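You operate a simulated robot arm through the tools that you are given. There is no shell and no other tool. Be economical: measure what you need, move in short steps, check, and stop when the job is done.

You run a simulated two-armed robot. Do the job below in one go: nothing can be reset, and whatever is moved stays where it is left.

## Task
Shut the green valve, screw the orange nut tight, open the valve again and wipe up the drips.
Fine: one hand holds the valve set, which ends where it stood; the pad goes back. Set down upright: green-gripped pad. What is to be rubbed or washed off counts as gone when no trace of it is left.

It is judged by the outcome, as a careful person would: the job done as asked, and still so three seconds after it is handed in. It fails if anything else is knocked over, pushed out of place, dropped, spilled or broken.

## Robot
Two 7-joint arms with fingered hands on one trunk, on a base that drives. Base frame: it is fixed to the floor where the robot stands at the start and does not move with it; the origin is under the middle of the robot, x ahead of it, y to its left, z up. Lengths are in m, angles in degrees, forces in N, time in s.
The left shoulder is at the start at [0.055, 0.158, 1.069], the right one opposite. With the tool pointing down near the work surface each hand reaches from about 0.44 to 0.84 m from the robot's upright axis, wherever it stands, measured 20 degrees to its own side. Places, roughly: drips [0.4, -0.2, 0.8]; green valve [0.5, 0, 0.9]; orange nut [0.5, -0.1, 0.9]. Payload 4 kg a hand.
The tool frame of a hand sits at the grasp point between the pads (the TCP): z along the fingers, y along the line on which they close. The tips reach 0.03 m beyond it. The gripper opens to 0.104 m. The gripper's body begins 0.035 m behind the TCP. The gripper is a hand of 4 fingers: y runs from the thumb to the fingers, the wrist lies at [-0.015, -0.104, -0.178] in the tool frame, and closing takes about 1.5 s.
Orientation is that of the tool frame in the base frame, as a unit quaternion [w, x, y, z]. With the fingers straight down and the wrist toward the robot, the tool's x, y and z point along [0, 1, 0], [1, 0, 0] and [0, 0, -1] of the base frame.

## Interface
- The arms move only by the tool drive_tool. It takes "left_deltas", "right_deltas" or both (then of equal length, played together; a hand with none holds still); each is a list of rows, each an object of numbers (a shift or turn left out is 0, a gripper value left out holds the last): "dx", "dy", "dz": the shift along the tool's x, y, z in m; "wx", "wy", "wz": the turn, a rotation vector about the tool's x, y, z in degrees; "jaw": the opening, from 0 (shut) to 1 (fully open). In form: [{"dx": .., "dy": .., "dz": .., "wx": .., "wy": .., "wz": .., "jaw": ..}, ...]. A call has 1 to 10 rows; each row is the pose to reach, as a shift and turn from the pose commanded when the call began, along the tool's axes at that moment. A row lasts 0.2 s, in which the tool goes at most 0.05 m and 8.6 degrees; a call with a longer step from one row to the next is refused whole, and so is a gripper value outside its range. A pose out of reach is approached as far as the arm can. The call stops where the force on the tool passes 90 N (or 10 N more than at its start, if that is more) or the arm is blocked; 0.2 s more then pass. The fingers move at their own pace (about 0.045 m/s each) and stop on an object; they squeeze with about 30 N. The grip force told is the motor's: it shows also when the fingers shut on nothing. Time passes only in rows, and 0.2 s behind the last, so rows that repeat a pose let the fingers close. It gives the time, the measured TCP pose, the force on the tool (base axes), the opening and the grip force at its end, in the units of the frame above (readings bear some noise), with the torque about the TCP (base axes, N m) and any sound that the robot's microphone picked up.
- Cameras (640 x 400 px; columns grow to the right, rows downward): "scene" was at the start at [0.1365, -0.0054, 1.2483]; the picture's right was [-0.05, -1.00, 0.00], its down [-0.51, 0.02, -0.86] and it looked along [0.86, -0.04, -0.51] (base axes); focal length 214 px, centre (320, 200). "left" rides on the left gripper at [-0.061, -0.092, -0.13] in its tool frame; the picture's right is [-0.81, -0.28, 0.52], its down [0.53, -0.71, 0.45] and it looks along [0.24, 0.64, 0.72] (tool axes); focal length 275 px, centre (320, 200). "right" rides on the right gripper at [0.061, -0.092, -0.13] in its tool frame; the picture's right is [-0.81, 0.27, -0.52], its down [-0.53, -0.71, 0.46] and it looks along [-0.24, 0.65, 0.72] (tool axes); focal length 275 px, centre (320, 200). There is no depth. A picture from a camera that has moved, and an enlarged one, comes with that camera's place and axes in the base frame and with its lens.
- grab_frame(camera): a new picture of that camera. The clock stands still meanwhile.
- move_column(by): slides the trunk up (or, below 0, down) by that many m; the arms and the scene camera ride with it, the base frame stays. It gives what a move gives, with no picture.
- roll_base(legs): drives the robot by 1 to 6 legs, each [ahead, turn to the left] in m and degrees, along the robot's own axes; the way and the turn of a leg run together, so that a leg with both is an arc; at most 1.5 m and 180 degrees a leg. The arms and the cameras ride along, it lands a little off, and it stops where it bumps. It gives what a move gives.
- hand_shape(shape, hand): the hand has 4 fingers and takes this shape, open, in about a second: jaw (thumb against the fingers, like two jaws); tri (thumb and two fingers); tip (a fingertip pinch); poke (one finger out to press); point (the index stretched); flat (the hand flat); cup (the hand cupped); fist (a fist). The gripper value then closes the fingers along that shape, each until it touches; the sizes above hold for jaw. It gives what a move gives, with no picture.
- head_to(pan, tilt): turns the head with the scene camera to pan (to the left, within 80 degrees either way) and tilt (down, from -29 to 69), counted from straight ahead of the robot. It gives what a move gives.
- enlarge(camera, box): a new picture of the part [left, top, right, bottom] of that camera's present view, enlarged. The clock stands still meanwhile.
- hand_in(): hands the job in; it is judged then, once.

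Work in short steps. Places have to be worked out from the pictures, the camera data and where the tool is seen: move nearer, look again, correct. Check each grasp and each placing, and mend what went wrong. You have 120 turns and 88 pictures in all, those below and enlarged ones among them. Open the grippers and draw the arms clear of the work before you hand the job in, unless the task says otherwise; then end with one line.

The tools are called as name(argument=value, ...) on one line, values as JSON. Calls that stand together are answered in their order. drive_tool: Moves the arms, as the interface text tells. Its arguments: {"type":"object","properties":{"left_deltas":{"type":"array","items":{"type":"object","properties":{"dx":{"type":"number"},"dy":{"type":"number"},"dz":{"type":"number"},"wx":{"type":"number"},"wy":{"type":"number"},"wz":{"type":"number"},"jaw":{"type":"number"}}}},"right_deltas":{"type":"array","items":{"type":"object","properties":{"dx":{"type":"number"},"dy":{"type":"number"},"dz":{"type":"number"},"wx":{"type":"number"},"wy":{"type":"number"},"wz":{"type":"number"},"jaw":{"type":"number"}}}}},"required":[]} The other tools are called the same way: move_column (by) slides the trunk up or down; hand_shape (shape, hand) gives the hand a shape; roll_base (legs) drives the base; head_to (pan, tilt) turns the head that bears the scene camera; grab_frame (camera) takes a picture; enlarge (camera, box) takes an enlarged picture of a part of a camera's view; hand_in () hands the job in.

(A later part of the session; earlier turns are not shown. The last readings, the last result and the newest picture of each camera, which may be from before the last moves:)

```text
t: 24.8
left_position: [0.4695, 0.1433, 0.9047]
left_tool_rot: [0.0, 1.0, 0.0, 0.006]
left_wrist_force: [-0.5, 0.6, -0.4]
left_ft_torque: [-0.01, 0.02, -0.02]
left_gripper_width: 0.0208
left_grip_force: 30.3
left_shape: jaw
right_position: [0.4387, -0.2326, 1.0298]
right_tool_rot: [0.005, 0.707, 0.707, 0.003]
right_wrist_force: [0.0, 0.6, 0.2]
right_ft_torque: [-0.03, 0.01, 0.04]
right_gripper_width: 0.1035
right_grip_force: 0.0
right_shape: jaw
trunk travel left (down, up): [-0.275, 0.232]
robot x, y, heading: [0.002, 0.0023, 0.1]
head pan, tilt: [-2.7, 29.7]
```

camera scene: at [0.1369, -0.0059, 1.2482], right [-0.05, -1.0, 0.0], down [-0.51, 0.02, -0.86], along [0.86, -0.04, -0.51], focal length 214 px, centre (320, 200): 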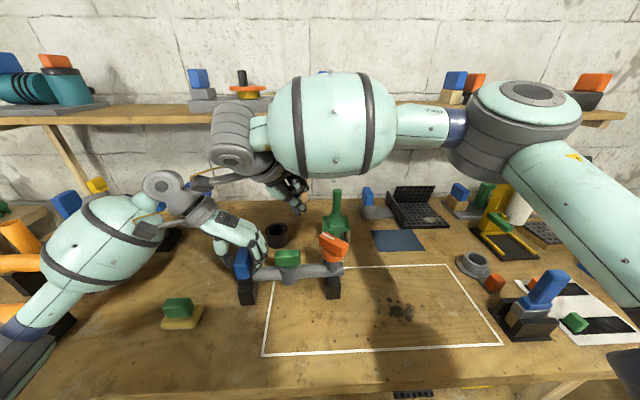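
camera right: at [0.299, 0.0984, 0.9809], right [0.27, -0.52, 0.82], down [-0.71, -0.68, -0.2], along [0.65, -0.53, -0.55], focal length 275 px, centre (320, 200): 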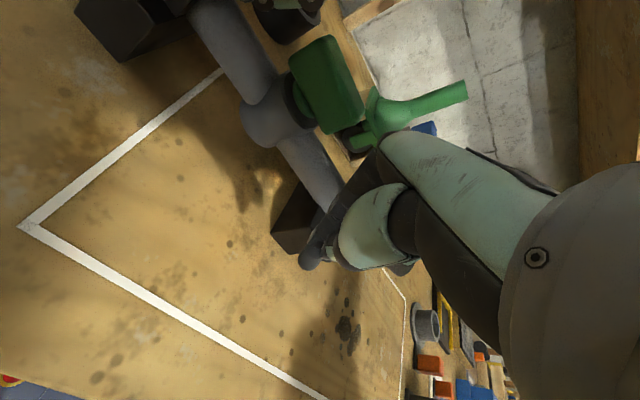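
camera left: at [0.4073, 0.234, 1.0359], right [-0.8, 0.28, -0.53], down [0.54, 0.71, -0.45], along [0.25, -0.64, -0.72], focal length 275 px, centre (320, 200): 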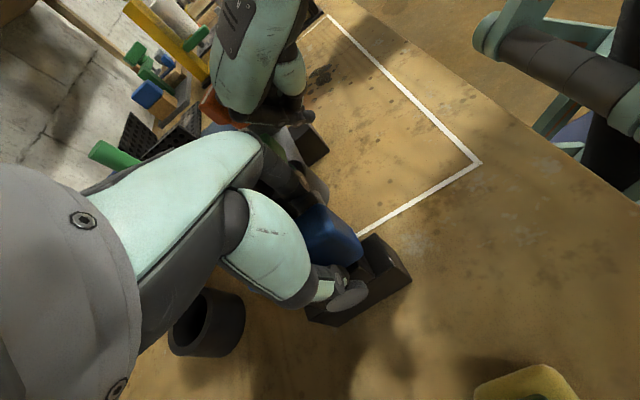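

Set is now ~4° counter-clockwise of its start; clockwise twisting will take that back. I carry the right jaw, part open, over the green handle with its fingers closing along x.

drive_tool(right_deltas=[{"dx": 0.04, "dy": 0.005, "jaw": 0.7}, {"dx": 0.08, "dy": 0.01}, {"dx": 0.12, "dy": 0.016}, {"dx": 0.16, "dy": 0.022}, {"dx": 0.2, "dy": 0.028}, {"dx": 0.24, "dy": 0.034}, {"dx": 0.279, "dy": 0.039}, {"dx": 0.279, "dy": 0.039, "dz": 0.02}])

grab_frame(camera="right")

grab_frame(camera="left")

```text
t: 26.6
left_position: [0.4713, 0.1424, 0.9046]
left_tool_rot: [-0.001, 1.0, 0.0, 0.006]
left_wrist_force: [-0.3, 0.1, 0.1]
left_ft_torque: [0.01, 0.05, -0.04]
left_gripper_width: 0.0211
left_grip_force: 29.9
left_shape: jaw
right_position: [0.4767, 0.0471, 1.0114]
right_tool_rot: [0.004, 0.707, 0.707, 0.004]
right_wrist_force: [-0.5, -0.4, -0.1]
right_ft_torque: [-0.01, 0.0, -0.01]
right_gripper_width: 0.0731
right_grip_force: 0.1
right_shape: jaw
trunk travel left (down, up): [-0.275, 0.232]
robot x, y, heading: [-0.0, 0.0003, -0.0]
head pan, tilt: [-2.7, 29.7]
```

```text
51 pictures are left
camera right: at [0.3825, 0.108, 1.139], right [0.27, -0.81, 0.52], down [-0.71, -0.53, -0.46], along [0.65, -0.24, -0.72], focal length 275 px, centre (320, 200)
```

right: 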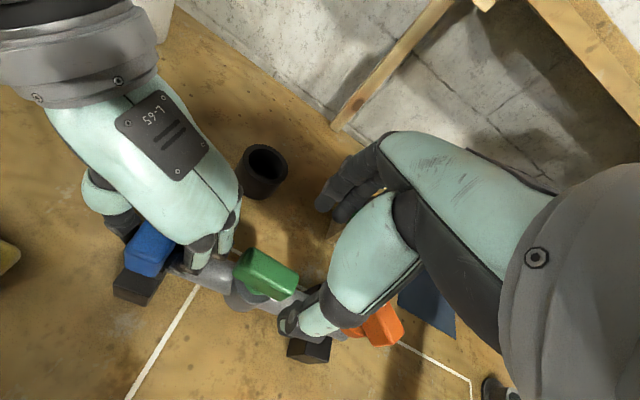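

```text
50 pictures are left
camera left: at [0.4076, 0.2331, 1.036], right [-0.8, 0.28, -0.53], down [0.54, 0.71, -0.45], along [0.25, -0.64, -0.72], focal length 275 px, centre (320, 200)
```

left: 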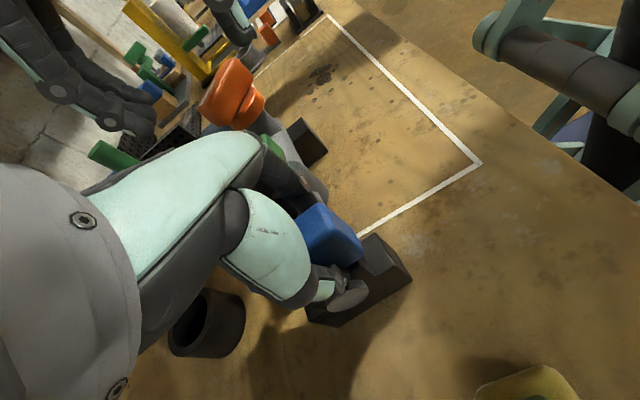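

Aligned over the handle (≈0.481,0.05). I descend to straddle it.

drive_tool(right_deltas=[{"dy": 0.003, "dx": 0.001, "dz": 0.025}, {"dy": 0.004, "dx": 0.002, "dz": 0.05}, {"dy": 0.004, "dx": 0.002, "dz": 0.07}, {"dy": 0.004, "dx": 0.002, "dz": 0.085}, {"dy": 0.004, "dx": 0.002, "dz": 0.095}])

enlarge(camera="right", box=[120, 180, 440, 400])

enlarge(camera="scene", box=[220, 170, 380, 310])

```text
t: 27.8
left_position: [0.47, 0.1438, 0.9059]
left_tool_rot: [-0.001, 1.0, -0.001, 0.006]
left_wrist_force: [0.0, -0.4, -0.1]
left_ft_torque: [0.04, 0.03, -0.03]
left_gripper_width: 0.0208
left_grip_force: 30.2
left_shape: jaw
right_position: [0.4811, 0.0477, 0.9136]
right_tool_rot: [0.005, 0.707, 0.707, 0.004]
right_wrist_force: [0.2, -0.7, 0.1]
right_ft_torque: [-0.01, -0.01, -0.01]
right_gripper_width: 0.0731
right_grip_force: 0.0
right_shape: jaw
trunk travel left (down, up): [-0.275, 0.232]
robot x, y, heading: [0.0009, -0.0009, 0.2]
head pan, tilt: [-2.7, 29.7]
```

```text
1.82 times, centred on (280, 290) of right
camera zoom: at [0.3876, 0.1098, 1.0437], right [0.27, -0.81, 0.52], down [-0.71, -0.53, -0.46], along [0.65, -0.24, -0.72], focal length 500 px, centre (393, 36)
```

zoom: 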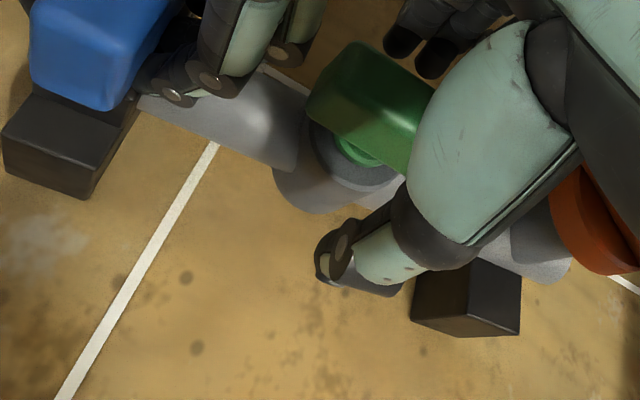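

```text
2.86 times, centred on (300, 240) of scene
camera zoom: at [0.1367, -0.0053, 1.2483], right [-0.05, -1.0, 0.0], down [-0.51, 0.02, -0.86], along [0.86, -0.04, -0.51], focal length 613 px, centre (377, 86)
```

zoom: 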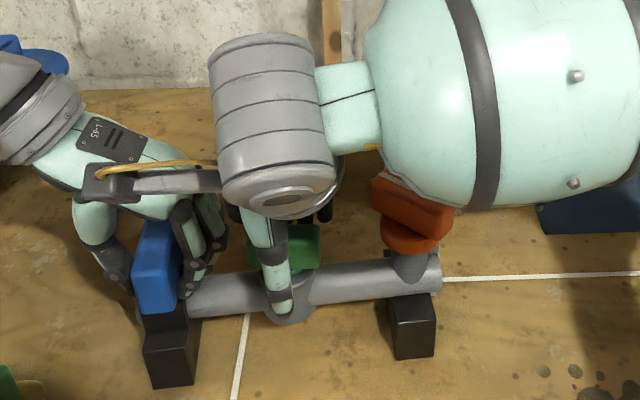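

Thumb is in front of and fingers are behind the handle; I close.

drive_tool(right_deltas=[{"jaw": 0.45}, {"jaw": 0.3}, {"jaw": 0.15}, {"jaw": 0}, {"jaw": 0}, {"jaw": 0}])

```text
t: 29.2
left_position: [0.4696, 0.1432, 0.9055]
left_tool_rot: [-0.001, 1.0, 0.0, 0.006]
left_wrist_force: [-0.9, 2.1, 0.3]
left_ft_torque: [0.05, 0.02, -0.08]
left_gripper_width: 0.0209
left_grip_force: 30.1
left_shape: jaw
right_position: [0.4806, 0.0477, 0.9156]
right_tool_rot: [0.005, 0.707, 0.707, 0.003]
right_wrist_force: [0.6, -0.3, -0.1]
right_ft_torque: [-0.04, 0.0, 0.04]
right_gripper_width: 0.019
right_grip_force: 30.2
right_shape: jaw
trunk travel left (down, up): [-0.275, 0.232]
robot x, y, heading: [0.0009, 0.0009, -0.1]
head pan, tilt: [-2.7, 29.7]
```

Gripped (19 mm). I twist clockwise 20° as a test and watch the torques.

drive_tool(right_deltas=[{"wz": 4}, {"wz": 8}, {"wz": 12}, {"wz": 16}, {"wz": 20}])

enlarge(camera="scene", box=[220, 170, 380, 310])

```text
t: 30.4
left_position: [0.4708, 0.143, 0.906]
left_tool_rot: [0.0, 1.0, 0.0, 0.007]
left_wrist_force: [0.3, -1.8, 0.3]
left_ft_torque: [-0.04, -0.04, -0.1]
left_gripper_width: 0.021
left_grip_force: 29.7
left_shape: jaw
right_position: [0.4822, 0.0491, 0.916]
right_tool_rot: [0.003, 0.819, 0.574, 0.004]
right_wrist_force: [1.0, 2.0, -0.1]
right_ft_torque: [0.01, 0.02, 0.15]
right_gripper_width: 0.019
right_grip_force: 29.8
right_shape: jaw
trunk travel left (down, up): [-0.275, 0.232]
robot x, y, heading: [-0.004, -0.0009, 0.0]
head pan, tilt: [-2.7, 29.7]
```

```text
2.86 times, centred on (300, 240) of scene
camera zoom: at [0.1367, -0.005, 1.2483], right [-0.05, -1.0, 0.0], down [-0.51, 0.02, -0.86], along [0.86, -0.04, -0.51], focal length 613 px, centre (377, 86)
```

zoom: 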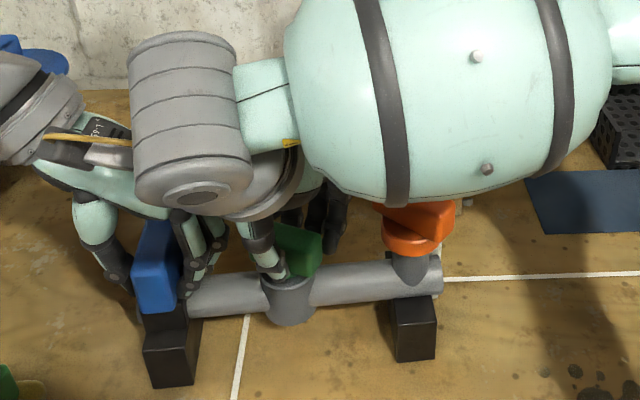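

The valve turns clockwise with ~0.15 N m and the set stays put. I continue 30° more.

drive_tool(right_deltas=[{"wz": 6}, {"wz": 12}, {"wz": 18}, {"wz": 24}, {"wz": 30}])

grab_frame(camera="scene")

grab_frame(camera="right")

```text
t: 31.6
left_position: [0.4699, 0.1422, 0.9063]
left_tool_rot: [0.0, 1.0, 0.001, 0.007]
left_wrist_force: [1.5, -7.5, 2.1]
left_ft_torque: [-0.24, -0.06, -0.1]
left_gripper_width: 0.0208
left_grip_force: 29.6
left_shape: jaw
right_position: [0.4812, 0.0493, 0.9157]
right_tool_rot: [0.003, 0.94, 0.342, 0.005]
right_wrist_force: [-1.8, 8.6, -1.5]
right_ft_torque: [0.18, 0.06, 0.16]
right_gripper_width: 0.0185
right_grip_force: 30.4
right_shape: jaw
trunk travel left (down, up): [-0.275, 0.232]
robot x, y, heading: [-0.0001, 0.0007, -0.3]
head pan, tilt: [-2.7, 29.7]
```

```text
46 pictures are left
camera scene: at [0.1368, -0.005, 1.2483], right [-0.05, -1.0, 0.0], down [-0.51, 0.02, -0.86], along [0.86, -0.04, -0.51], focal length 214 px, centre (320, 200)
```

scene: 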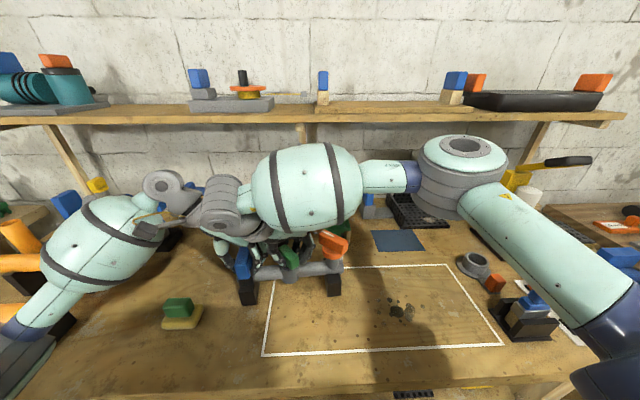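

```text
45 pictures are left
camera right: at [0.4673, 0.1586, 1.0455], right [-0.45, -0.73, 0.51], down [-0.86, 0.2, -0.47], along [0.24, -0.65, -0.72], focal length 275 px, centre (320, 200)
```

right: 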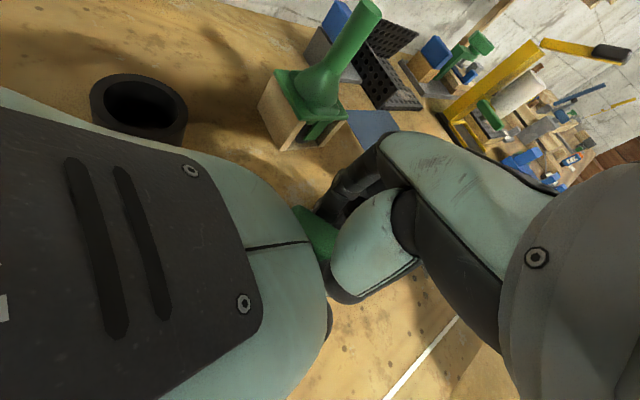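

50° done; a ~8 N sideways pull shows the axis is a few mm to the left of my TCP. I shift +y 4 mm and turn 20° more.

drive_tool(right_deltas=[{"dx": 0.0026, "dy": -0.003}, {"dx": 0.0026, "dy": -0.003, "wz": 5}, {"dx": 0.0026, "dy": -0.003, "wz": 10}, {"dx": 0.0026, "dy": -0.003, "wz": 15}, {"dx": 0.0026, "dy": -0.003, "wz": 20}])

enlarge(camera="scene", box=[220, 170, 380, 310])

```text
t: 32.8
left_position: [0.4695, 0.1433, 0.905]
left_tool_rot: [-0.001, 1.0, 0.0, 0.006]
left_wrist_force: [-1.3, 3.8, 1.3]
left_ft_torque: [0.02, 0.0, -0.05]
left_gripper_width: 0.021
left_grip_force: 29.7
left_shape: jaw
right_position: [0.4819, 0.0526, 0.9168]
right_tool_rot: [0.002, 0.985, 0.172, 0.006]
right_wrist_force: [1.2, -2.9, -0.7]
right_ft_torque: [-0.15, 0.01, 0.0]
right_gripper_width: 0.0188
right_grip_force: 30.0
right_shape: jaw
trunk travel left (down, up): [-0.275, 0.232]
robot x, y, heading: [0.0011, -0.002, 0.0]
head pan, tilt: [-2.7, 29.7]
```

```text
2.86 times, centred on (300, 240) of scene
camera zoom: at [0.1367, -0.0051, 1.2483], right [-0.05, -1.0, 0.0], down [-0.51, 0.02, -0.86], along [0.86, -0.04, -0.51], focal length 613 px, centre (377, 86)
```

zoom: 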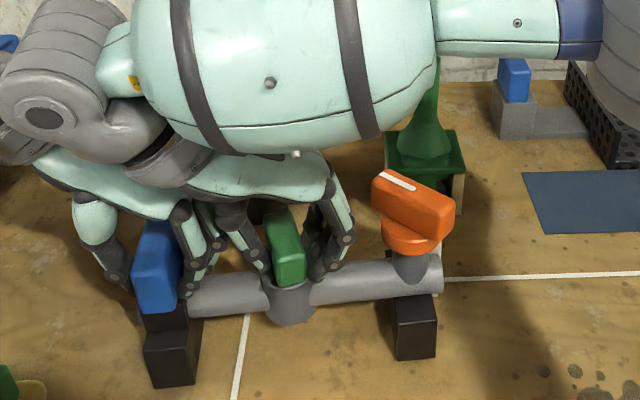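

Hands nest well. I turn the last 20°, to the stop.

drive_tool(right_deltas=[{"wz": 5}, {"wz": 10}, {"wz": 15}, {"wz": 19}, {"wz": 22}])

enlarge(camera="scene", box=[220, 170, 380, 310])

```text
t: 34.0
left_position: [0.4707, 0.143, 0.9051]
left_tool_rot: [-0.001, 1.0, 0.0, 0.006]
left_wrist_force: [0.3, 5.6, 1.5]
left_ft_torque: [-0.08, -0.03, -0.12]
left_gripper_width: 0.0207
left_grip_force: 29.6
left_shape: jaw
right_position: [0.4829, 0.0529, 0.9161]
right_tool_rot: [0.0, 1.0, -0.017, 0.006]
right_wrist_force: [0.2, -5.1, -1.2]
right_ft_torque: [-0.02, -0.03, 0.23]
right_gripper_width: 0.0192
right_grip_force: 30.3
right_shape: jaw
trunk travel left (down, up): [-0.275, 0.232]
robot x, y, heading: [-0.0021, -0.0023, 0.0]
head pan, tilt: [-2.7, 29.7]
```

```text
2.86 times, centred on (300, 240) of scene
camera zoom: at [0.1368, -0.0052, 1.2483], right [-0.05, -1.0, 0.0], down [-0.51, 0.02, -0.86], along [0.86, -0.04, -0.51], focal length 613 px, centre (377, 86)
```

zoom: 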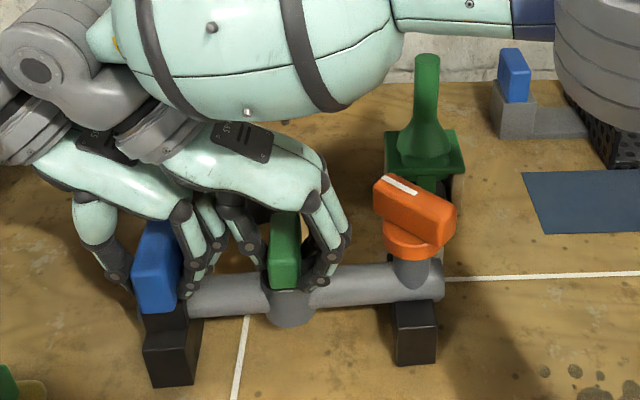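

The green handle is now across the pipe (shut). I release it, lift, and move to above the orange nut, turning the hand to straddle its bar (closing direction at 45°).

drive_tool(right_deltas=[{"jaw": 0.2}, {"jaw": 0.35}, {"jaw": 0.45}, {"jaw": 0.45}, {"jaw": 0.45, "dz": -0.01}, {"jaw": 0.45, "dz": -0.04}, {"jaw": 0.45, "dz": -0.075}, {"jaw": 0.45, "dz": -0.11}])

drive_tool(right_deltas=[{"dy": 0.01, "wz": -5}, {"dy": 0.03, "wz": -12}, {"dy": 0.05, "wz": -20, "jaw": 0.65}, {"dy": 0.07, "wz": -28}, {"dy": 0.085, "wz": -36}, {"dy": 0.1, "wz": -43}, {"dy": 0.104, "dx": -0.004, "wz": -47}])

grab_frame(camera="right")

enlarge(camera="scene", box=[220, 170, 380, 310])

```text
t: 35.8
left_position: [0.4696, 0.1422, 0.9066]
left_tool_rot: [0.001, 1.0, 0.0, 0.006]
left_wrist_force: [-0.4, 0.1, -0.7]
left_ft_torque: [0.0, -0.01, 0.0]
left_gripper_width: 0.0204
left_grip_force: 29.9
left_shape: jaw
right_position: [0.4798, 0.0543, 1.0266]
right_tool_rot: [0.0, 1.0, -0.017, 0.005]
right_wrist_force: [-0.1, 0.7, 0.5]
right_ft_torque: [0.0, 0.0, 0.02]
right_gripper_width: 0.0465
right_grip_force: 0.0
right_shape: jaw
trunk travel left (down, up): [-0.275, 0.232]
robot x, y, heading: [-0.0021, 0.0016, -0.0]
head pan, tilt: [-2.7, 29.7]
```

```text
t: 37.4
left_position: [0.4695, 0.1428, 0.9052]
left_tool_rot: [-0.002, 1.0, 0.0, 0.007]
left_wrist_force: [-0.1, -0.9, -1.0]
left_ft_torque: [-0.03, 0.0, -0.01]
left_gripper_width: 0.0202
left_grip_force: 29.6
left_shape: jaw
right_position: [0.4727, -0.0516, 1.0256]
right_tool_rot: [0.004, 0.923, 0.384, 0.006]
right_wrist_force: [0.1, -0.8, -0.3]
right_ft_torque: [-0.03, 0.0, 0.01]
right_gripper_width: 0.0672
right_grip_force: 0.1
right_shape: jaw
trunk travel left (down, up): [-0.275, 0.232]
robot x, y, heading: [0.0015, 0.0006, 0.1]
head pan, tilt: [-2.7, 29.7]
```

```text
42 pictures are left
camera right: at [0.4483, 0.0568, 1.155], right [-0.38, -0.77, 0.51], down [-0.88, 0.12, -0.47], along [0.29, -0.63, -0.72], focal length 275 px, centre (320, 200)
```

right: 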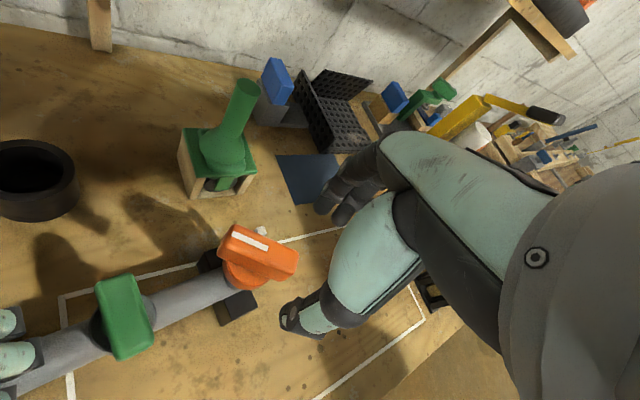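

```text
2.86 times, centred on (300, 240) of scene
camera zoom: at [0.1364, -0.0053, 1.2483], right [-0.05, -1.0, 0.0], down [-0.51, 0.02, -0.86], along [0.86, -0.04, -0.51], focal length 613 px, centre (377, 86)
```

zoom: 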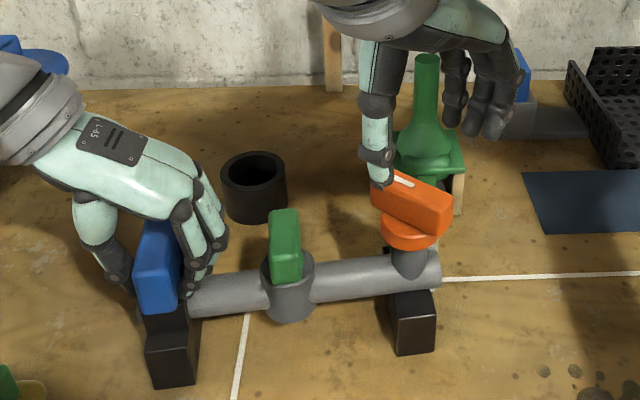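

Bar centre ≈(0.488,-0.047), heading ~50°. The white peg (top ≈0.922) is on the finger side, so I keep tips above it: TCP z≈0.957, with a narrower jaw.

drive_tool(right_deltas=[{"dx": 0.007, "dy": 0.004, "wz": -2, "jaw": 0.52}, {"dx": 0.014, "dy": 0.007, "wz": -4, "dz": 0.02}, {"dx": 0.014, "dy": 0.007, "wz": -4, "dz": 0.04}, {"dx": 0.014, "dy": 0.007, "wz": -4, "dz": 0.055}, {"dx": 0.014, "dy": 0.007, "wz": -4, "dz": 0.069}])

enlarge(camera="scene", box=[260, 180, 380, 290])

enlarge(camera="right", box=[140, 180, 440, 400])

```text
t: 38.6
left_position: [0.4704, 0.1434, 0.9064]
left_tool_rot: [0.0, 1.0, 0.0, 0.007]
left_wrist_force: [0.7, 0.1, -0.4]
left_ft_torque: [0.02, 0.06, -0.01]
left_gripper_width: 0.0207
left_grip_force: 30.4
left_shape: jaw
right_position: [0.4877, -0.0465, 0.9571]
right_tool_rot: [0.003, 0.91, 0.415, 0.006]
right_wrist_force: [0.1, -0.8, -0.1]
right_ft_torque: [0.0, -0.03, 0.0]
right_gripper_width: 0.0546
right_grip_force: 0.1
right_shape: jaw
trunk travel left (down, up): [-0.275, 0.232]
robot x, y, heading: [-0.0009, 0.0006, 0.1]
head pan, tilt: [-2.7, 29.7]
```

```text
3.64 times, centred on (320, 235) of scene
camera zoom: at [0.1367, -0.0053, 1.2483], right [-0.05, -1.0, 0.0], down [-0.51, 0.02, -0.86], along [0.86, -0.04, -0.51], focal length 780 px, centre (320, 73)
```

zoom: 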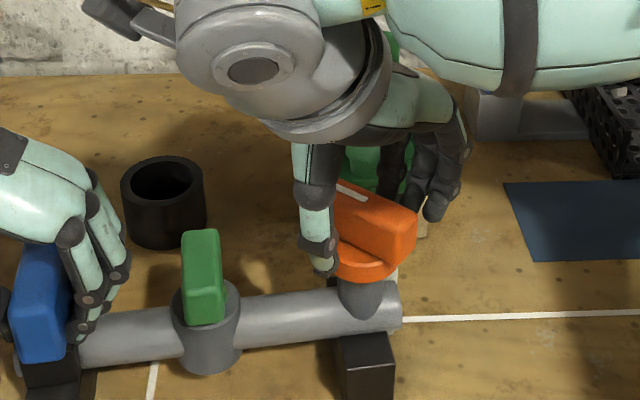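

```text
1.82 times, centred on (290, 290) of right
camera zoom: at [0.4568, 0.0602, 1.0868], right [-0.33, -0.79, 0.51], down [-0.88, 0.06, -0.47], along [0.34, -0.61, -0.72], focal length 500 px, centre (374, 36)
```

zoom: 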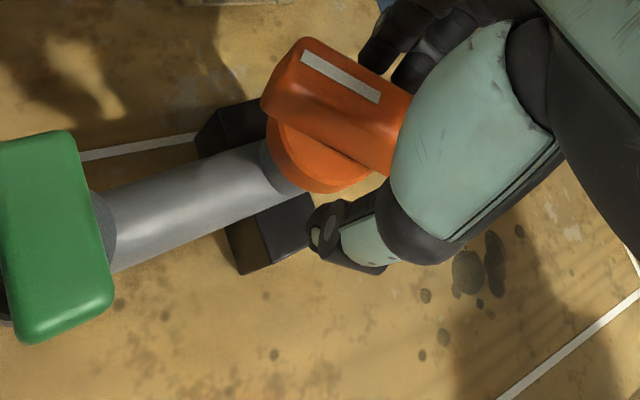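

Straddled well; I close on the bar.

drive_tool(right_deltas=[{"jaw": 0.4}, {"jaw": 0.3}, {"jaw": 0.2}, {"jaw": 0.1}, {"jaw": 0}, {"jaw": 0}, {"jaw": 0}])

enlarge(camera="scene", box=[220, 170, 380, 310])

```text
t: 40.2
left_position: [0.4701, 0.1435, 0.906]
left_tool_rot: [-0.001, 1.0, 0.0, 0.007]
left_wrist_force: [-1.6, 7.2, 0.2]
left_ft_torque: [0.16, 0.07, -0.08]
left_gripper_width: 0.021
left_grip_force: 30.0
left_shape: jaw
right_position: [0.4874, -0.0467, 0.9574]
right_tool_rot: [0.002, 0.91, 0.415, 0.005]
right_wrist_force: [1.5, -6.5, 0.3]
right_ft_torque: [-0.21, -0.1, 0.04]
right_gripper_width: 0.0183
right_grip_force: 30.1
right_shape: jaw
trunk travel left (down, up): [-0.275, 0.232]
robot x, y, heading: [0.0, 0.0019, 0.0]
head pan, tilt: [-2.7, 29.7]
```

```text
2.86 times, centred on (300, 240) of scene
camera zoom: at [0.1366, -0.0053, 1.2483], right [-0.05, -1.0, 0.0], down [-0.51, 0.02, -0.86], along [0.86, -0.04, -0.51], focal length 613 px, centre (377, 86)
```

zoom: 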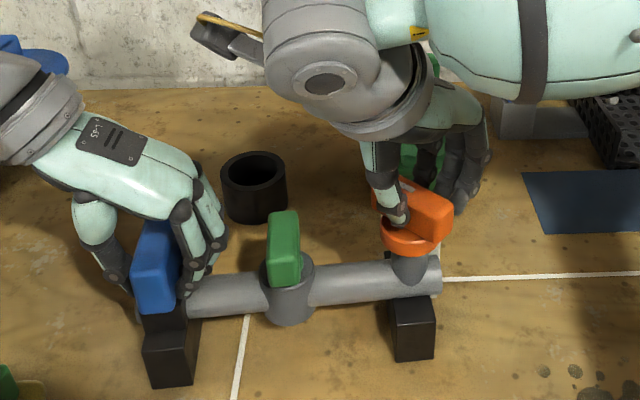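

Gripped; a 6.5 N side pull indicates the axis is ~3 mm to the right. I shift that way and turn 40° clockwise.

drive_tool(right_deltas=[{"dx": -0.0023, "dy": 0.002}, {"dx": -0.0023, "dy": 0.002, "wz": 5}, {"dx": -0.0023, "dy": 0.002, "wz": 10}, {"dx": -0.0023, "dy": 0.002, "wz": 16}, {"dx": -0.0023, "dy": 0.002, "wz": 22}, {"dx": -0.0023, "dy": 0.002, "wz": 28}, {"dx": -0.0023, "dy": 0.002, "wz": 34}, {"dx": -0.0023, "dy": 0.002, "wz": 40}])

enlarge(camera="scene", box=[220, 170, 380, 310])

```text
t: 42.0
left_position: [0.47, 0.1422, 0.9068]
left_tool_rot: [0.0, 1.0, 0.0, 0.006]
left_wrist_force: [0.2, -7.6, 1.5]
left_ft_torque: [-0.24, -0.01, -0.15]
left_gripper_width: 0.0205
left_grip_force: 29.8
left_shape: jaw
right_position: [0.4874, -0.0488, 0.9569]
right_tool_rot: [0.0, 0.997, 0.077, 0.006]
right_wrist_force: [0.1, 7.6, -0.1]
right_ft_torque: [0.24, 0.02, 0.13]
right_gripper_width: 0.0177
right_grip_force: 30.0
right_shape: jaw
trunk travel left (down, up): [-0.275, 0.232]
robot x, y, heading: [-0.002, -0.0015, -0.1]
head pan, tilt: [-2.7, 29.7]
```

```text
2.86 times, centred on (300, 240) of scene
camera zoom: at [0.1367, -0.0051, 1.2483], right [-0.05, -1.0, 0.0], down [-0.51, 0.02, -0.86], along [0.86, -0.04, -0.51], focal length 613 px, centre (377, 86)
```

zoom: 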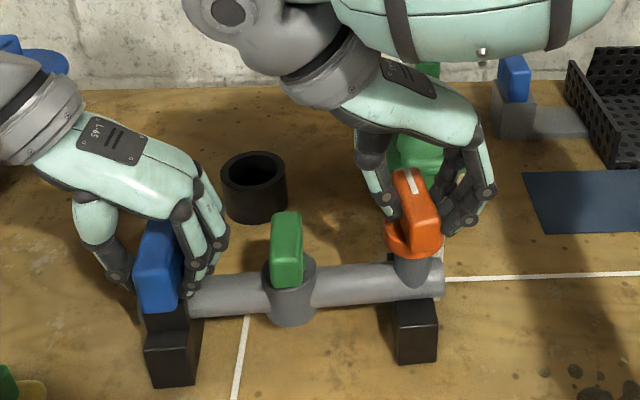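

Turning well. I relieve the side pull and turn 36° more.

drive_tool(right_deltas=[{"dy": -0.0025}, {"dy": -0.0025, "wz": 5}, {"dy": -0.002, "wz": 10}, {"dy": -0.002, "wz": 15}, {"dy": -0.002, "wz": 20}, {"dy": -0.002, "wz": 25}, {"dy": -0.002, "wz": 30}, {"dy": -0.002, "wz": 36}])

enlarge(camera="scene", box=[220, 170, 380, 310])

```text
t: 43.8
left_position: [0.4694, 0.1438, 0.9055]
left_tool_rot: [0.0, 1.0, 0.001, 0.006]
left_wrist_force: [-1.2, -0.4, 0.7]
left_ft_torque: [-0.05, 0.0, -0.18]
left_gripper_width: 0.0208
left_grip_force: 30.0
left_shape: jaw
right_position: [0.4878, -0.0457, 0.958]
right_tool_rot: [-0.001, 0.972, -0.235, 0.005]
right_wrist_force: [1.3, 0.3, -0.4]
right_ft_torque: [-0.04, -0.02, 0.06]
right_gripper_width: 0.0179
right_grip_force: 30.4
right_shape: jaw
trunk travel left (down, up): [-0.275, 0.232]
robot x, y, heading: [-0.0019, -0.0014, 0.3]
head pan, tilt: [-2.7, 29.7]
```

```text
2.86 times, centred on (300, 240) of scene
camera zoom: at [0.1368, -0.0053, 1.2483], right [-0.05, -1.0, 0.0], down [-0.51, 0.02, -0.86], along [0.86, -0.04, -0.51], focal length 613 px, centre (377, 86)
```

zoom: 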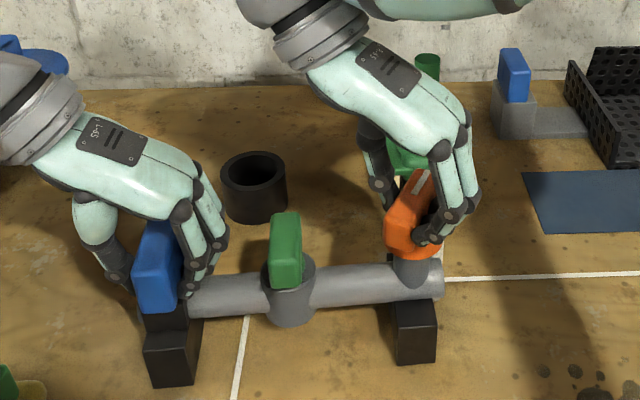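

Reachable. I turn ~18° more, watching for the torque rise at the tight mark.

drive_tool(right_deltas=[{"wz": 4}, {"wz": 8}, {"wz": 12}, {"wz": 15}, {"wz": 18}])

enlarge(camera="scene", box=[280, 190, 370, 280])

grab_frame(camera="left")

```text
t: 45.0
left_position: [0.471, 0.1435, 0.9054]
left_tool_rot: [-0.001, 1.0, -0.001, 0.007]
left_wrist_force: [0.0, -1.4, 0.4]
left_ft_torque: [-0.06, -0.01, -0.16]
left_gripper_width: 0.0209
left_grip_force: 30.1
left_shape: jaw
right_position: [0.4884, -0.0474, 0.9567]
right_tool_rot: [-0.001, 0.924, -0.383, 0.005]
right_wrist_force: [1.0, 0.4, 0.3]
right_ft_torque: [-0.03, 0.01, 0.06]
right_gripper_width: 0.0181
right_grip_force: 30.4
right_shape: jaw
trunk travel left (down, up): [-0.275, 0.232]
robot x, y, heading: [0.0007, -0.0005, 0.0]
head pan, tilt: [-2.7, 29.7]
```

```text
4.44 times, centred on (325, 235) of scene
camera zoom: at [0.1368, -0.0054, 1.2483], right [-0.05, -1.0, 0.0], down [-0.51, 0.02, -0.86], along [0.86, -0.04, -0.51], focal length 953 px, centre (298, 44)
```

zoom: 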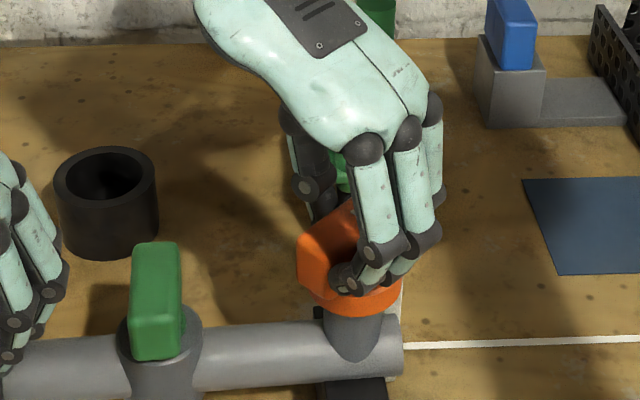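

```text
34 pictures are left
camera left: at [0.4074, 0.2339, 1.0358], right [-0.8, 0.28, -0.53], down [0.54, 0.71, -0.45], along [0.25, -0.64, -0.72], focal length 275 px, centre (320, 200)
```

left: 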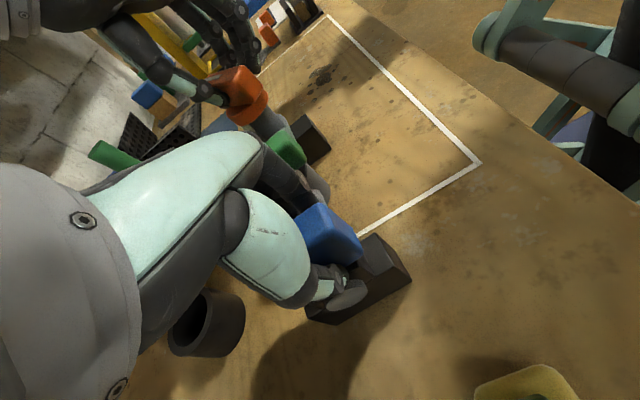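

Not yet stiff at 94°. I add up to 8° in small steps to feel for the stop.

drive_tool(right_deltas=[{"wz": 2}, {"wz": 4}, {"wz": 4}])

drive_tool(right_deltas=[{"wz": 2}, {"wz": 4}, {"wz": 4}])

enlarge(camera="scene", box=[220, 170, 380, 310])

```text
t: 45.8
left_position: [0.4706, 0.143, 0.9058]
left_tool_rot: [-0.001, 1.0, 0.0, 0.006]
left_wrist_force: [0.1, 0.2, 0.9]
left_ft_torque: [-0.06, -0.05, -0.19]
left_gripper_width: 0.0211
left_grip_force: 29.6
left_shape: jaw
right_position: [0.4878, -0.0474, 0.9568]
right_tool_rot: [-0.001, 0.91, -0.415, 0.005]
right_wrist_force: [0.1, 1.2, -0.3]
right_ft_torque: [0.0, -0.01, 0.19]
right_gripper_width: 0.0181
right_grip_force: 30.0
right_shape: jaw
trunk travel left (down, up): [-0.275, 0.232]
robot x, y, heading: [0.0014, 0.0003, 0.1]
head pan, tilt: [-2.7, 29.7]
```

```text
t: 46.6
left_position: [0.4701, 0.1428, 0.9051]
left_tool_rot: [0.0, 1.0, -0.001, 0.006]
left_wrist_force: [-0.2, 2.5, 0.2]
left_ft_torque: [0.0, -0.03, -0.19]
left_gripper_width: 0.0209
left_grip_force: 30.1
left_shape: jaw
right_position: [0.4896, -0.0466, 0.9576]
right_tool_rot: [-0.002, 0.895, -0.446, 0.006]
right_wrist_force: [-0.7, -1.5, 0.1]
right_ft_torque: [-0.1, 0.08, 0.23]
right_gripper_width: 0.0182
right_grip_force: 29.7
right_shape: jaw
trunk travel left (down, up): [-0.275, 0.232]
robot x, y, heading: [-0.0023, 0.0017, -0.1]
head pan, tilt: [-2.7, 29.7]
```

```text
2.86 times, centred on (300, 240) of scene
camera zoom: at [0.1367, -0.0054, 1.2483], right [-0.05, -1.0, 0.0], down [-0.51, 0.02, -0.86], along [0.86, -0.04, -0.51], focal length 613 px, centre (377, 86)
```

zoom: 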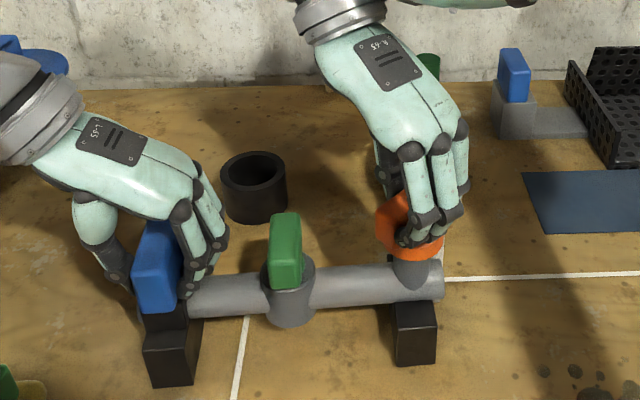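

Torque rose to ~0.2 and the set begins to yield, so the nut seems at its stop. I release, lift and look at the stripe versus the peg.

drive_tool(right_deltas=[{"jaw": 0.2}, {"jaw": 0.4}, {"jaw": 0.5}, {"jaw": 0.5}, {"dz": -0.02}, {"dz": -0.05}, {"dz": -0.08}, {"dz": -0.1}])

drive_tool(right_deltas=[{"wz": -8.5}, {"wz": -17}, {"wz": -25.5}, {"wz": -34}, {"wz": -42.5}, {"wz": -51}, {"wz": -59.5}, {"wz": -68}, {"wz": -76.5}, {"wz": -85}])

enlarge(camera="right", box=[120, 160, 360, 360])

```text
t: 48.4
left_position: [0.4696, 0.1433, 0.9065]
left_tool_rot: [0.0, 1.0, 0.0, 0.006]
left_wrist_force: [-0.6, 1.3, 1.0]
left_ft_torque: [-0.02, 0.04, -0.06]
left_gripper_width: 0.0208
left_grip_force: 29.6
left_shape: jaw
right_position: [0.4859, -0.0465, 1.0586]
right_tool_rot: [-0.001, 0.895, -0.446, 0.006]
right_wrist_force: [-0.8, 0.6, -0.6]
right_ft_torque: [0.0, -0.02, 0.02]
right_gripper_width: 0.0517
right_grip_force: 0.1
right_shape: jaw
trunk travel left (down, up): [-0.275, 0.232]
robot x, y, heading: [0.0019, -0.0026, -0.1]
head pan, tilt: [-2.7, 29.7]
```

```text
t: 50.6
left_position: [0.4705, 0.143, 0.9058]
left_tool_rot: [-0.001, 1.0, -0.001, 0.006]
left_wrist_force: [-1.0, 0.2, -0.4]
left_ft_torque: [-0.02, 0.02, -0.03]
left_gripper_width: 0.0206
left_grip_force: 29.8
left_shape: jaw
right_position: [0.4873, -0.0483, 1.0581]
right_tool_rot: [0.001, 0.961, 0.277, 0.005]
right_wrist_force: [-0.2, 1.1, 0.0]
right_ft_torque: [0.0, 0.0, 0.03]
right_gripper_width: 0.0517
right_grip_force: 0.1
right_shape: jaw
trunk travel left (down, up): [-0.275, 0.232]
robot x, y, heading: [-0.0007, -0.0028, 0.2]
head pan, tilt: [-2.7, 29.7]
```

```text
2.00 times, centred on (240, 260) of right
camera zoom: at [0.4876, 0.0626, 1.1872], right [-0.55, -0.66, 0.51], down [-0.83, 0.32, -0.47], along [0.15, -0.68, -0.72], focal length 551 px, centre (480, 80)
```

zoom: 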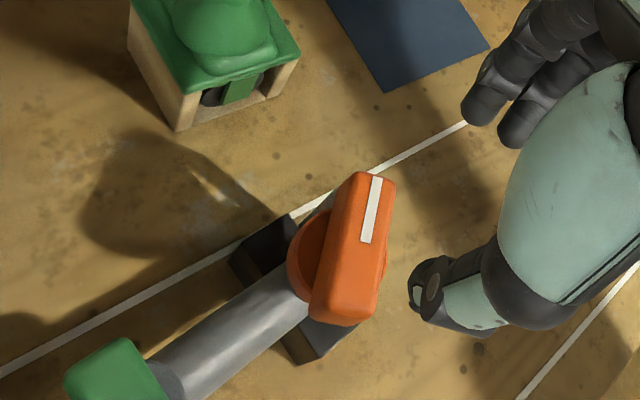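

The stripe end now points at −47°, right over the peg: nut tight. Now back over the green handle in the orientation at which I released it.

drive_tool(right_deltas=[{"dx": 0.008, "dy": -0.015, "wz": 6, "jaw": 0.45}, {"dx": 0.016, "dy": -0.03, "wz": 12}, {"dx": 0.024, "dy": -0.045, "wz": 18}, {"dx": 0.032, "dy": -0.06, "wz": 24}, {"dx": 0.04, "dy": -0.075, "wz": 30}, {"dx": 0.0485, "dy": -0.089, "wz": 34}, {"dx": 0.0485, "dy": -0.089, "wz": 34, "dz": 0.03}])

enlarge(camera="scene", box=[220, 170, 380, 310])

```text
t: 52.2
left_position: [0.47, 0.1437, 0.9055]
left_tool_rot: [-0.001, 1.0, 0.0, 0.006]
left_wrist_force: [-0.1, 0.0, 0.0]
left_ft_torque: [-0.03, 0.03, -0.04]
left_gripper_width: 0.0207
left_grip_force: 29.8
left_shape: jaw
right_position: [0.4827, 0.0545, 1.027]
right_tool_rot: [0.0, 1.0, -0.019, 0.006]
right_wrist_force: [1.0, -0.2, 0.2]
right_ft_torque: [-0.01, 0.0, 0.01]
right_gripper_width: 0.0472
right_grip_force: 0.1
right_shape: jaw
trunk travel left (down, up): [-0.275, 0.232]
robot x, y, heading: [-0.0012, -0.0017, 0.1]
head pan, tilt: [-2.7, 29.7]
```

```text
2.86 times, centred on (300, 240) of scene
camera zoom: at [0.1377, -0.006, 1.2481], right [-0.05, -1.0, 0.0], down [-0.51, 0.02, -0.86], along [0.86, -0.04, -0.51], focal length 613 px, centre (377, 86)
```

zoom: 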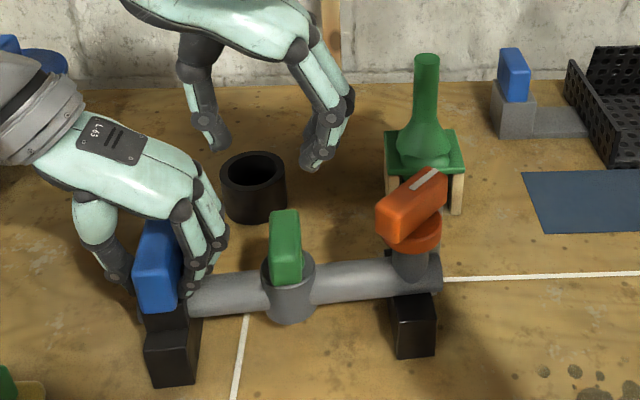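

I descend and grip the handle.

drive_tool(right_deltas=[{"dz": 0.03}, {"dz": 0.06}, {"dz": 0.085}, {"dz": 0.1}, {"dz": 0.111}, {"dz": 0.111, "jaw": 0.3}, {"dz": 0.111, "jaw": 0.15}, {"dz": 0.111, "jaw": 0}, {"dz": 0.111, "jaw": 0}, {"dz": 0.111, "jaw": 0}])

```text
t: 54.4
left_position: [0.4693, 0.1426, 0.9047]
left_tool_rot: [0.0, 1.0, 0.001, 0.006]
left_wrist_force: [-0.9, 5.4, 0.0]
left_ft_torque: [-0.02, -0.02, -0.11]
left_gripper_width: 0.0203
left_grip_force: 30.7
left_shape: jaw
right_position: [0.4831, 0.0551, 0.9153]
right_tool_rot: [0.001, 1.0, -0.018, 0.005]
right_wrist_force: [1.2, -5.3, 0.1]
right_ft_torque: [-0.01, 0.04, 0.06]
right_gripper_width: 0.0204
right_grip_force: 30.3
right_shape: jaw
trunk travel left (down, up): [-0.275, 0.232]
robot x, y, heading: [-0.0001, 0.0021, -0.2]
head pan, tilt: [-2.7, 29.7]
```

Gripped. I shift 2.5 mm right to relieve the pull and turn counter-clockwise 45°.

drive_tool(right_deltas=[{"dy": 0.0025}, {"dy": 0.0025, "wz": -5}, {"dy": 0.0025, "wz": -10}, {"dy": 0.0025, "wz": -16}, {"dy": 0.0025, "wz": -22}, {"dy": 0.0025, "wz": -28}, {"dy": 0.0025, "wz": -34}, {"dy": 0.0025, "wz": -40}, {"dy": 0.0025, "wz": -46}])

enlarge(camera="scene", box=[220, 170, 380, 310])

```text
t: 56.4
left_position: [0.4697, 0.144, 0.906]
left_tool_rot: [-0.001, 1.0, 0.0, 0.006]
left_wrist_force: [-2.8, 3.7, 2.0]
left_ft_torque: [0.07, 0.09, -0.03]
left_gripper_width: 0.0207
left_grip_force: 30.4
left_shape: jaw
right_position: [0.4823, 0.0502, 0.9158]
right_tool_rot: [0.004, 0.927, 0.375, 0.005]
right_wrist_force: [2.9, -4.8, -0.9]
right_ft_torque: [-0.19, -0.06, -0.09]
right_gripper_width: 0.0194
right_grip_force: 29.6
right_shape: jaw
trunk travel left (down, up): [-0.275, 0.232]
robot x, y, heading: [-0.0007, -0.0016, 0.1]
head pan, tilt: [-2.7, 29.7]
```

```text
2.86 times, centred on (300, 240) of scene
camera zoom: at [0.1366, -0.0056, 1.2483], right [-0.05, -1.0, 0.0], down [-0.51, 0.02, -0.86], along [0.86, -0.04, -0.51], focal length 613 px, centre (377, 86)
```

zoom: 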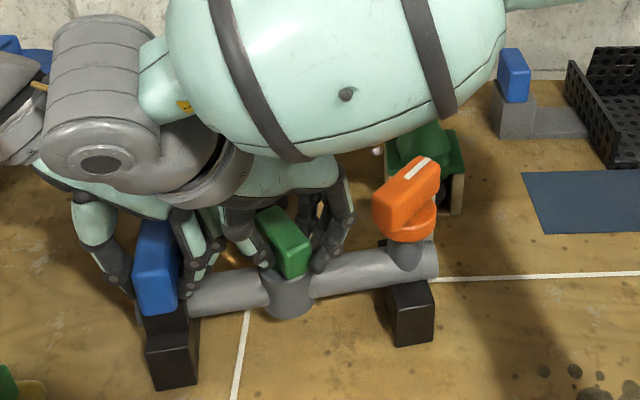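

The set yields a bit counter-clockwise, but the valve turns. I relieve the side force and turn on 46°.

drive_tool(right_deltas=[{"dx": -0.0007, "dy": 0.002}, {"dx": -0.0007, "dy": 0.002, "wz": -5}, {"dx": -0.0007, "dy": 0.002, "wz": -10}, {"dx": -0.0007, "dy": 0.002, "wz": -16}, {"dx": -0.0007, "dy": 0.002, "wz": -22}, {"dx": -0.0007, "dy": 0.002, "wz": -28}, {"dx": -0.0007, "dy": 0.002, "wz": -34}, {"dx": -0.0007, "dy": 0.002, "wz": -40}, {"dx": -0.0007, "dy": 0.002, "wz": -46}])

enlarge(camera="scene", box=[220, 170, 380, 310])

```text
t: 58.4
left_position: [0.4693, 0.1425, 0.9054]
left_tool_rot: [-0.002, 1.0, 0.0, 0.005]
left_wrist_force: [-7.7, 14.1, 0.4]
left_ft_torque: [0.38, 0.17, -0.11]
left_gripper_width: 0.0208
left_grip_force: 30.4
left_shape: jaw
right_position: [0.4837, 0.0483, 0.9161]
right_tool_rot: [0.006, 0.707, 0.708, 0.004]
right_wrist_force: [5.9, -14.5, 0.7]
right_ft_torque: [-0.34, -0.23, -0.23]
right_gripper_width: 0.0197
right_grip_force: 30.0
right_shape: jaw
trunk travel left (down, up): [-0.275, 0.232]
robot x, y, heading: [-0.0013, 0.0014, -0.1]
head pan, tilt: [-2.7, 29.7]
```

```text
2.86 times, centred on (300, 240) of scene
camera zoom: at [0.1364, -0.0058, 1.2483], right [-0.05, -1.0, 0.0], down [-0.51, 0.02, -0.86], along [0.86, -0.04, -0.51], focal length 613 px, centre (377, 86)
```

zoom: 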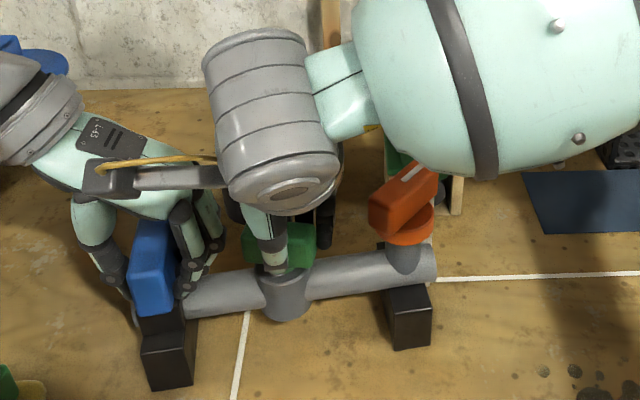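

Handle nearly along the pipe; the set sits ~7° counter-clockwise. I relieve the side force and turn the last ~9° to the stop.

drive_tool(right_deltas=[{"dx": -0.004, "dy": 0.002}, {"dx": -0.004, "dy": 0.002, "wz": -3}, {"dx": -0.004, "dy": 0.002, "wz": -6}, {"dx": -0.004, "dy": 0.002, "wz": -9}])

enlarge(camera="right", box=[120, 180, 440, 400])

```text
t: 59.4
left_position: [0.4705, 0.1419, 0.9071]
left_tool_rot: [0.0, 1.0, 0.0, 0.006]
left_wrist_force: [-3.5, 3.2, -0.4]
left_ft_torque: [0.19, 0.11, -0.16]
left_gripper_width: 0.0205
left_grip_force: 30.2
left_shape: jaw
right_position: [0.4858, 0.044, 0.9154]
right_tool_rot: [0.005, 0.649, 0.761, 0.004]
right_wrist_force: [3.5, -3.0, -0.3]
right_ft_torque: [-0.06, -0.15, -0.1]
right_gripper_width: 0.0196
right_grip_force: 29.8
right_shape: jaw
trunk travel left (down, up): [-0.275, 0.232]
robot x, y, heading: [0.0016, 0.0015, -0.1]
head pan, tilt: [-2.7, 29.7]
```

```text
1.82 times, centred on (280, 290) of right
camera zoom: at [0.3826, 0.0911, 1.0447], right [0.39, -0.76, 0.52], down [-0.61, -0.64, -0.46], along [0.68, -0.14, -0.72], focal length 500 px, centre (393, 36)
```

zoom: 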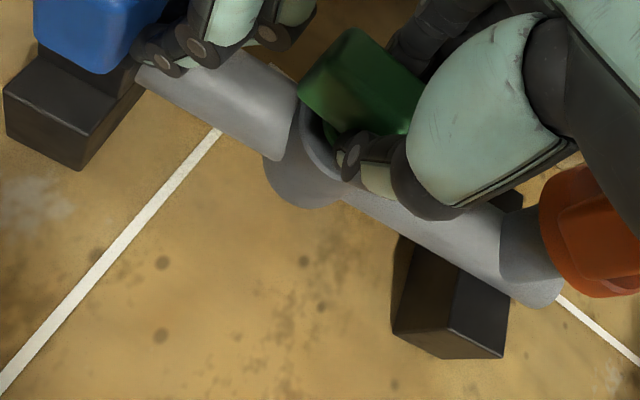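

Handle looks parallel to the pipe again (open). I release, lift and park the right hand out of view.

drive_tool(right_deltas=[{"jaw": 0.2}, {"jaw": 0.4}, {"jaw": 0.55}, {"jaw": 0.6}, {"dz": -0.02}, {"dz": -0.05}, {"dz": -0.09}, {"dz": -0.13}])

drive_tool(right_deltas=[{"dx": -0.04, "wz": 2}, {"dx": -0.085, "wz": 4}, {"dx": -0.13, "wz": 6}, {"dx": -0.175, "wz": 8}, {"dx": -0.22, "wz": 10}, {"dx": -0.265, "wz": 10}, {"dx": -0.3, "wz": 10}])

enlarge(camera="scene", box=[220, 170, 380, 310])

```text
t: 61.2
left_position: [0.469, 0.1437, 0.9048]
left_tool_rot: [0.0, 1.0, -0.001, 0.007]
left_wrist_force: [0.0, -0.5, 0.6]
left_ft_torque: [0.07, -0.02, -0.04]
left_gripper_width: 0.0206
left_grip_force: 30.5
left_shape: jaw
right_position: [0.4828, 0.0454, 1.0475]
right_tool_rot: [0.005, 0.649, 0.761, 0.003]
right_wrist_force: [0.9, -0.2, -0.2]
right_ft_torque: [-0.02, 0.01, 0.0]
right_gripper_width: 0.0622
right_grip_force: 0.0
right_shape: jaw
trunk travel left (down, up): [-0.275, 0.232]
robot x, y, heading: [0.0018, -0.0019, 0.1]
head pan, tilt: [-2.7, 29.7]
```

```text
t: 62.8
left_position: [0.471, 0.1424, 0.9067]
left_tool_rot: [-0.001, 1.0, 0.0, 0.007]
left_wrist_force: [0.0, 0.5, 0.1]
left_ft_torque: [0.03, 0.02, -0.01]
left_gripper_width: 0.0206
left_grip_force: 30.3
left_shape: jaw
right_position: [0.5297, -0.2529, 1.0478]
right_tool_rot: [0.005, 0.713, 0.701, 0.004]
right_wrist_force: [-1.4, 0.3, -0.1]
right_ft_torque: [0.0, 0.02, -0.02]
right_gripper_width: 0.0618
right_grip_force: 0.0
right_shape: jaw
trunk travel left (down, up): [-0.275, 0.232]
robot x, y, heading: [-0.0032, 0.0023, -0.0]
head pan, tilt: [-2.7, 29.7]
```

```text
2.86 times, centred on (300, 240) of scene
camera zoom: at [0.1363, -0.0061, 1.2483], right [-0.05, -1.0, 0.0], down [-0.51, 0.02, -0.86], along [0.86, -0.04, -0.51], focal length 613 px, centre (377, 86)
```

zoom: 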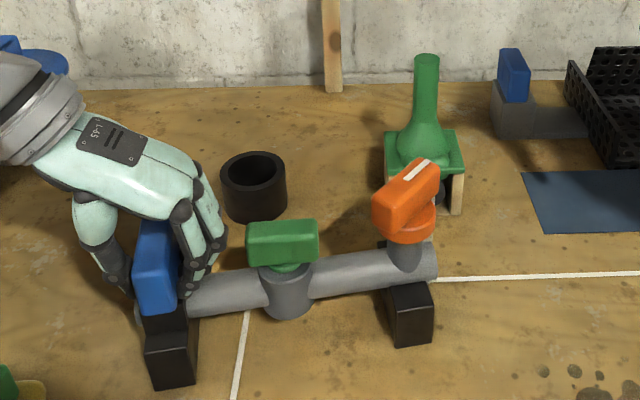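

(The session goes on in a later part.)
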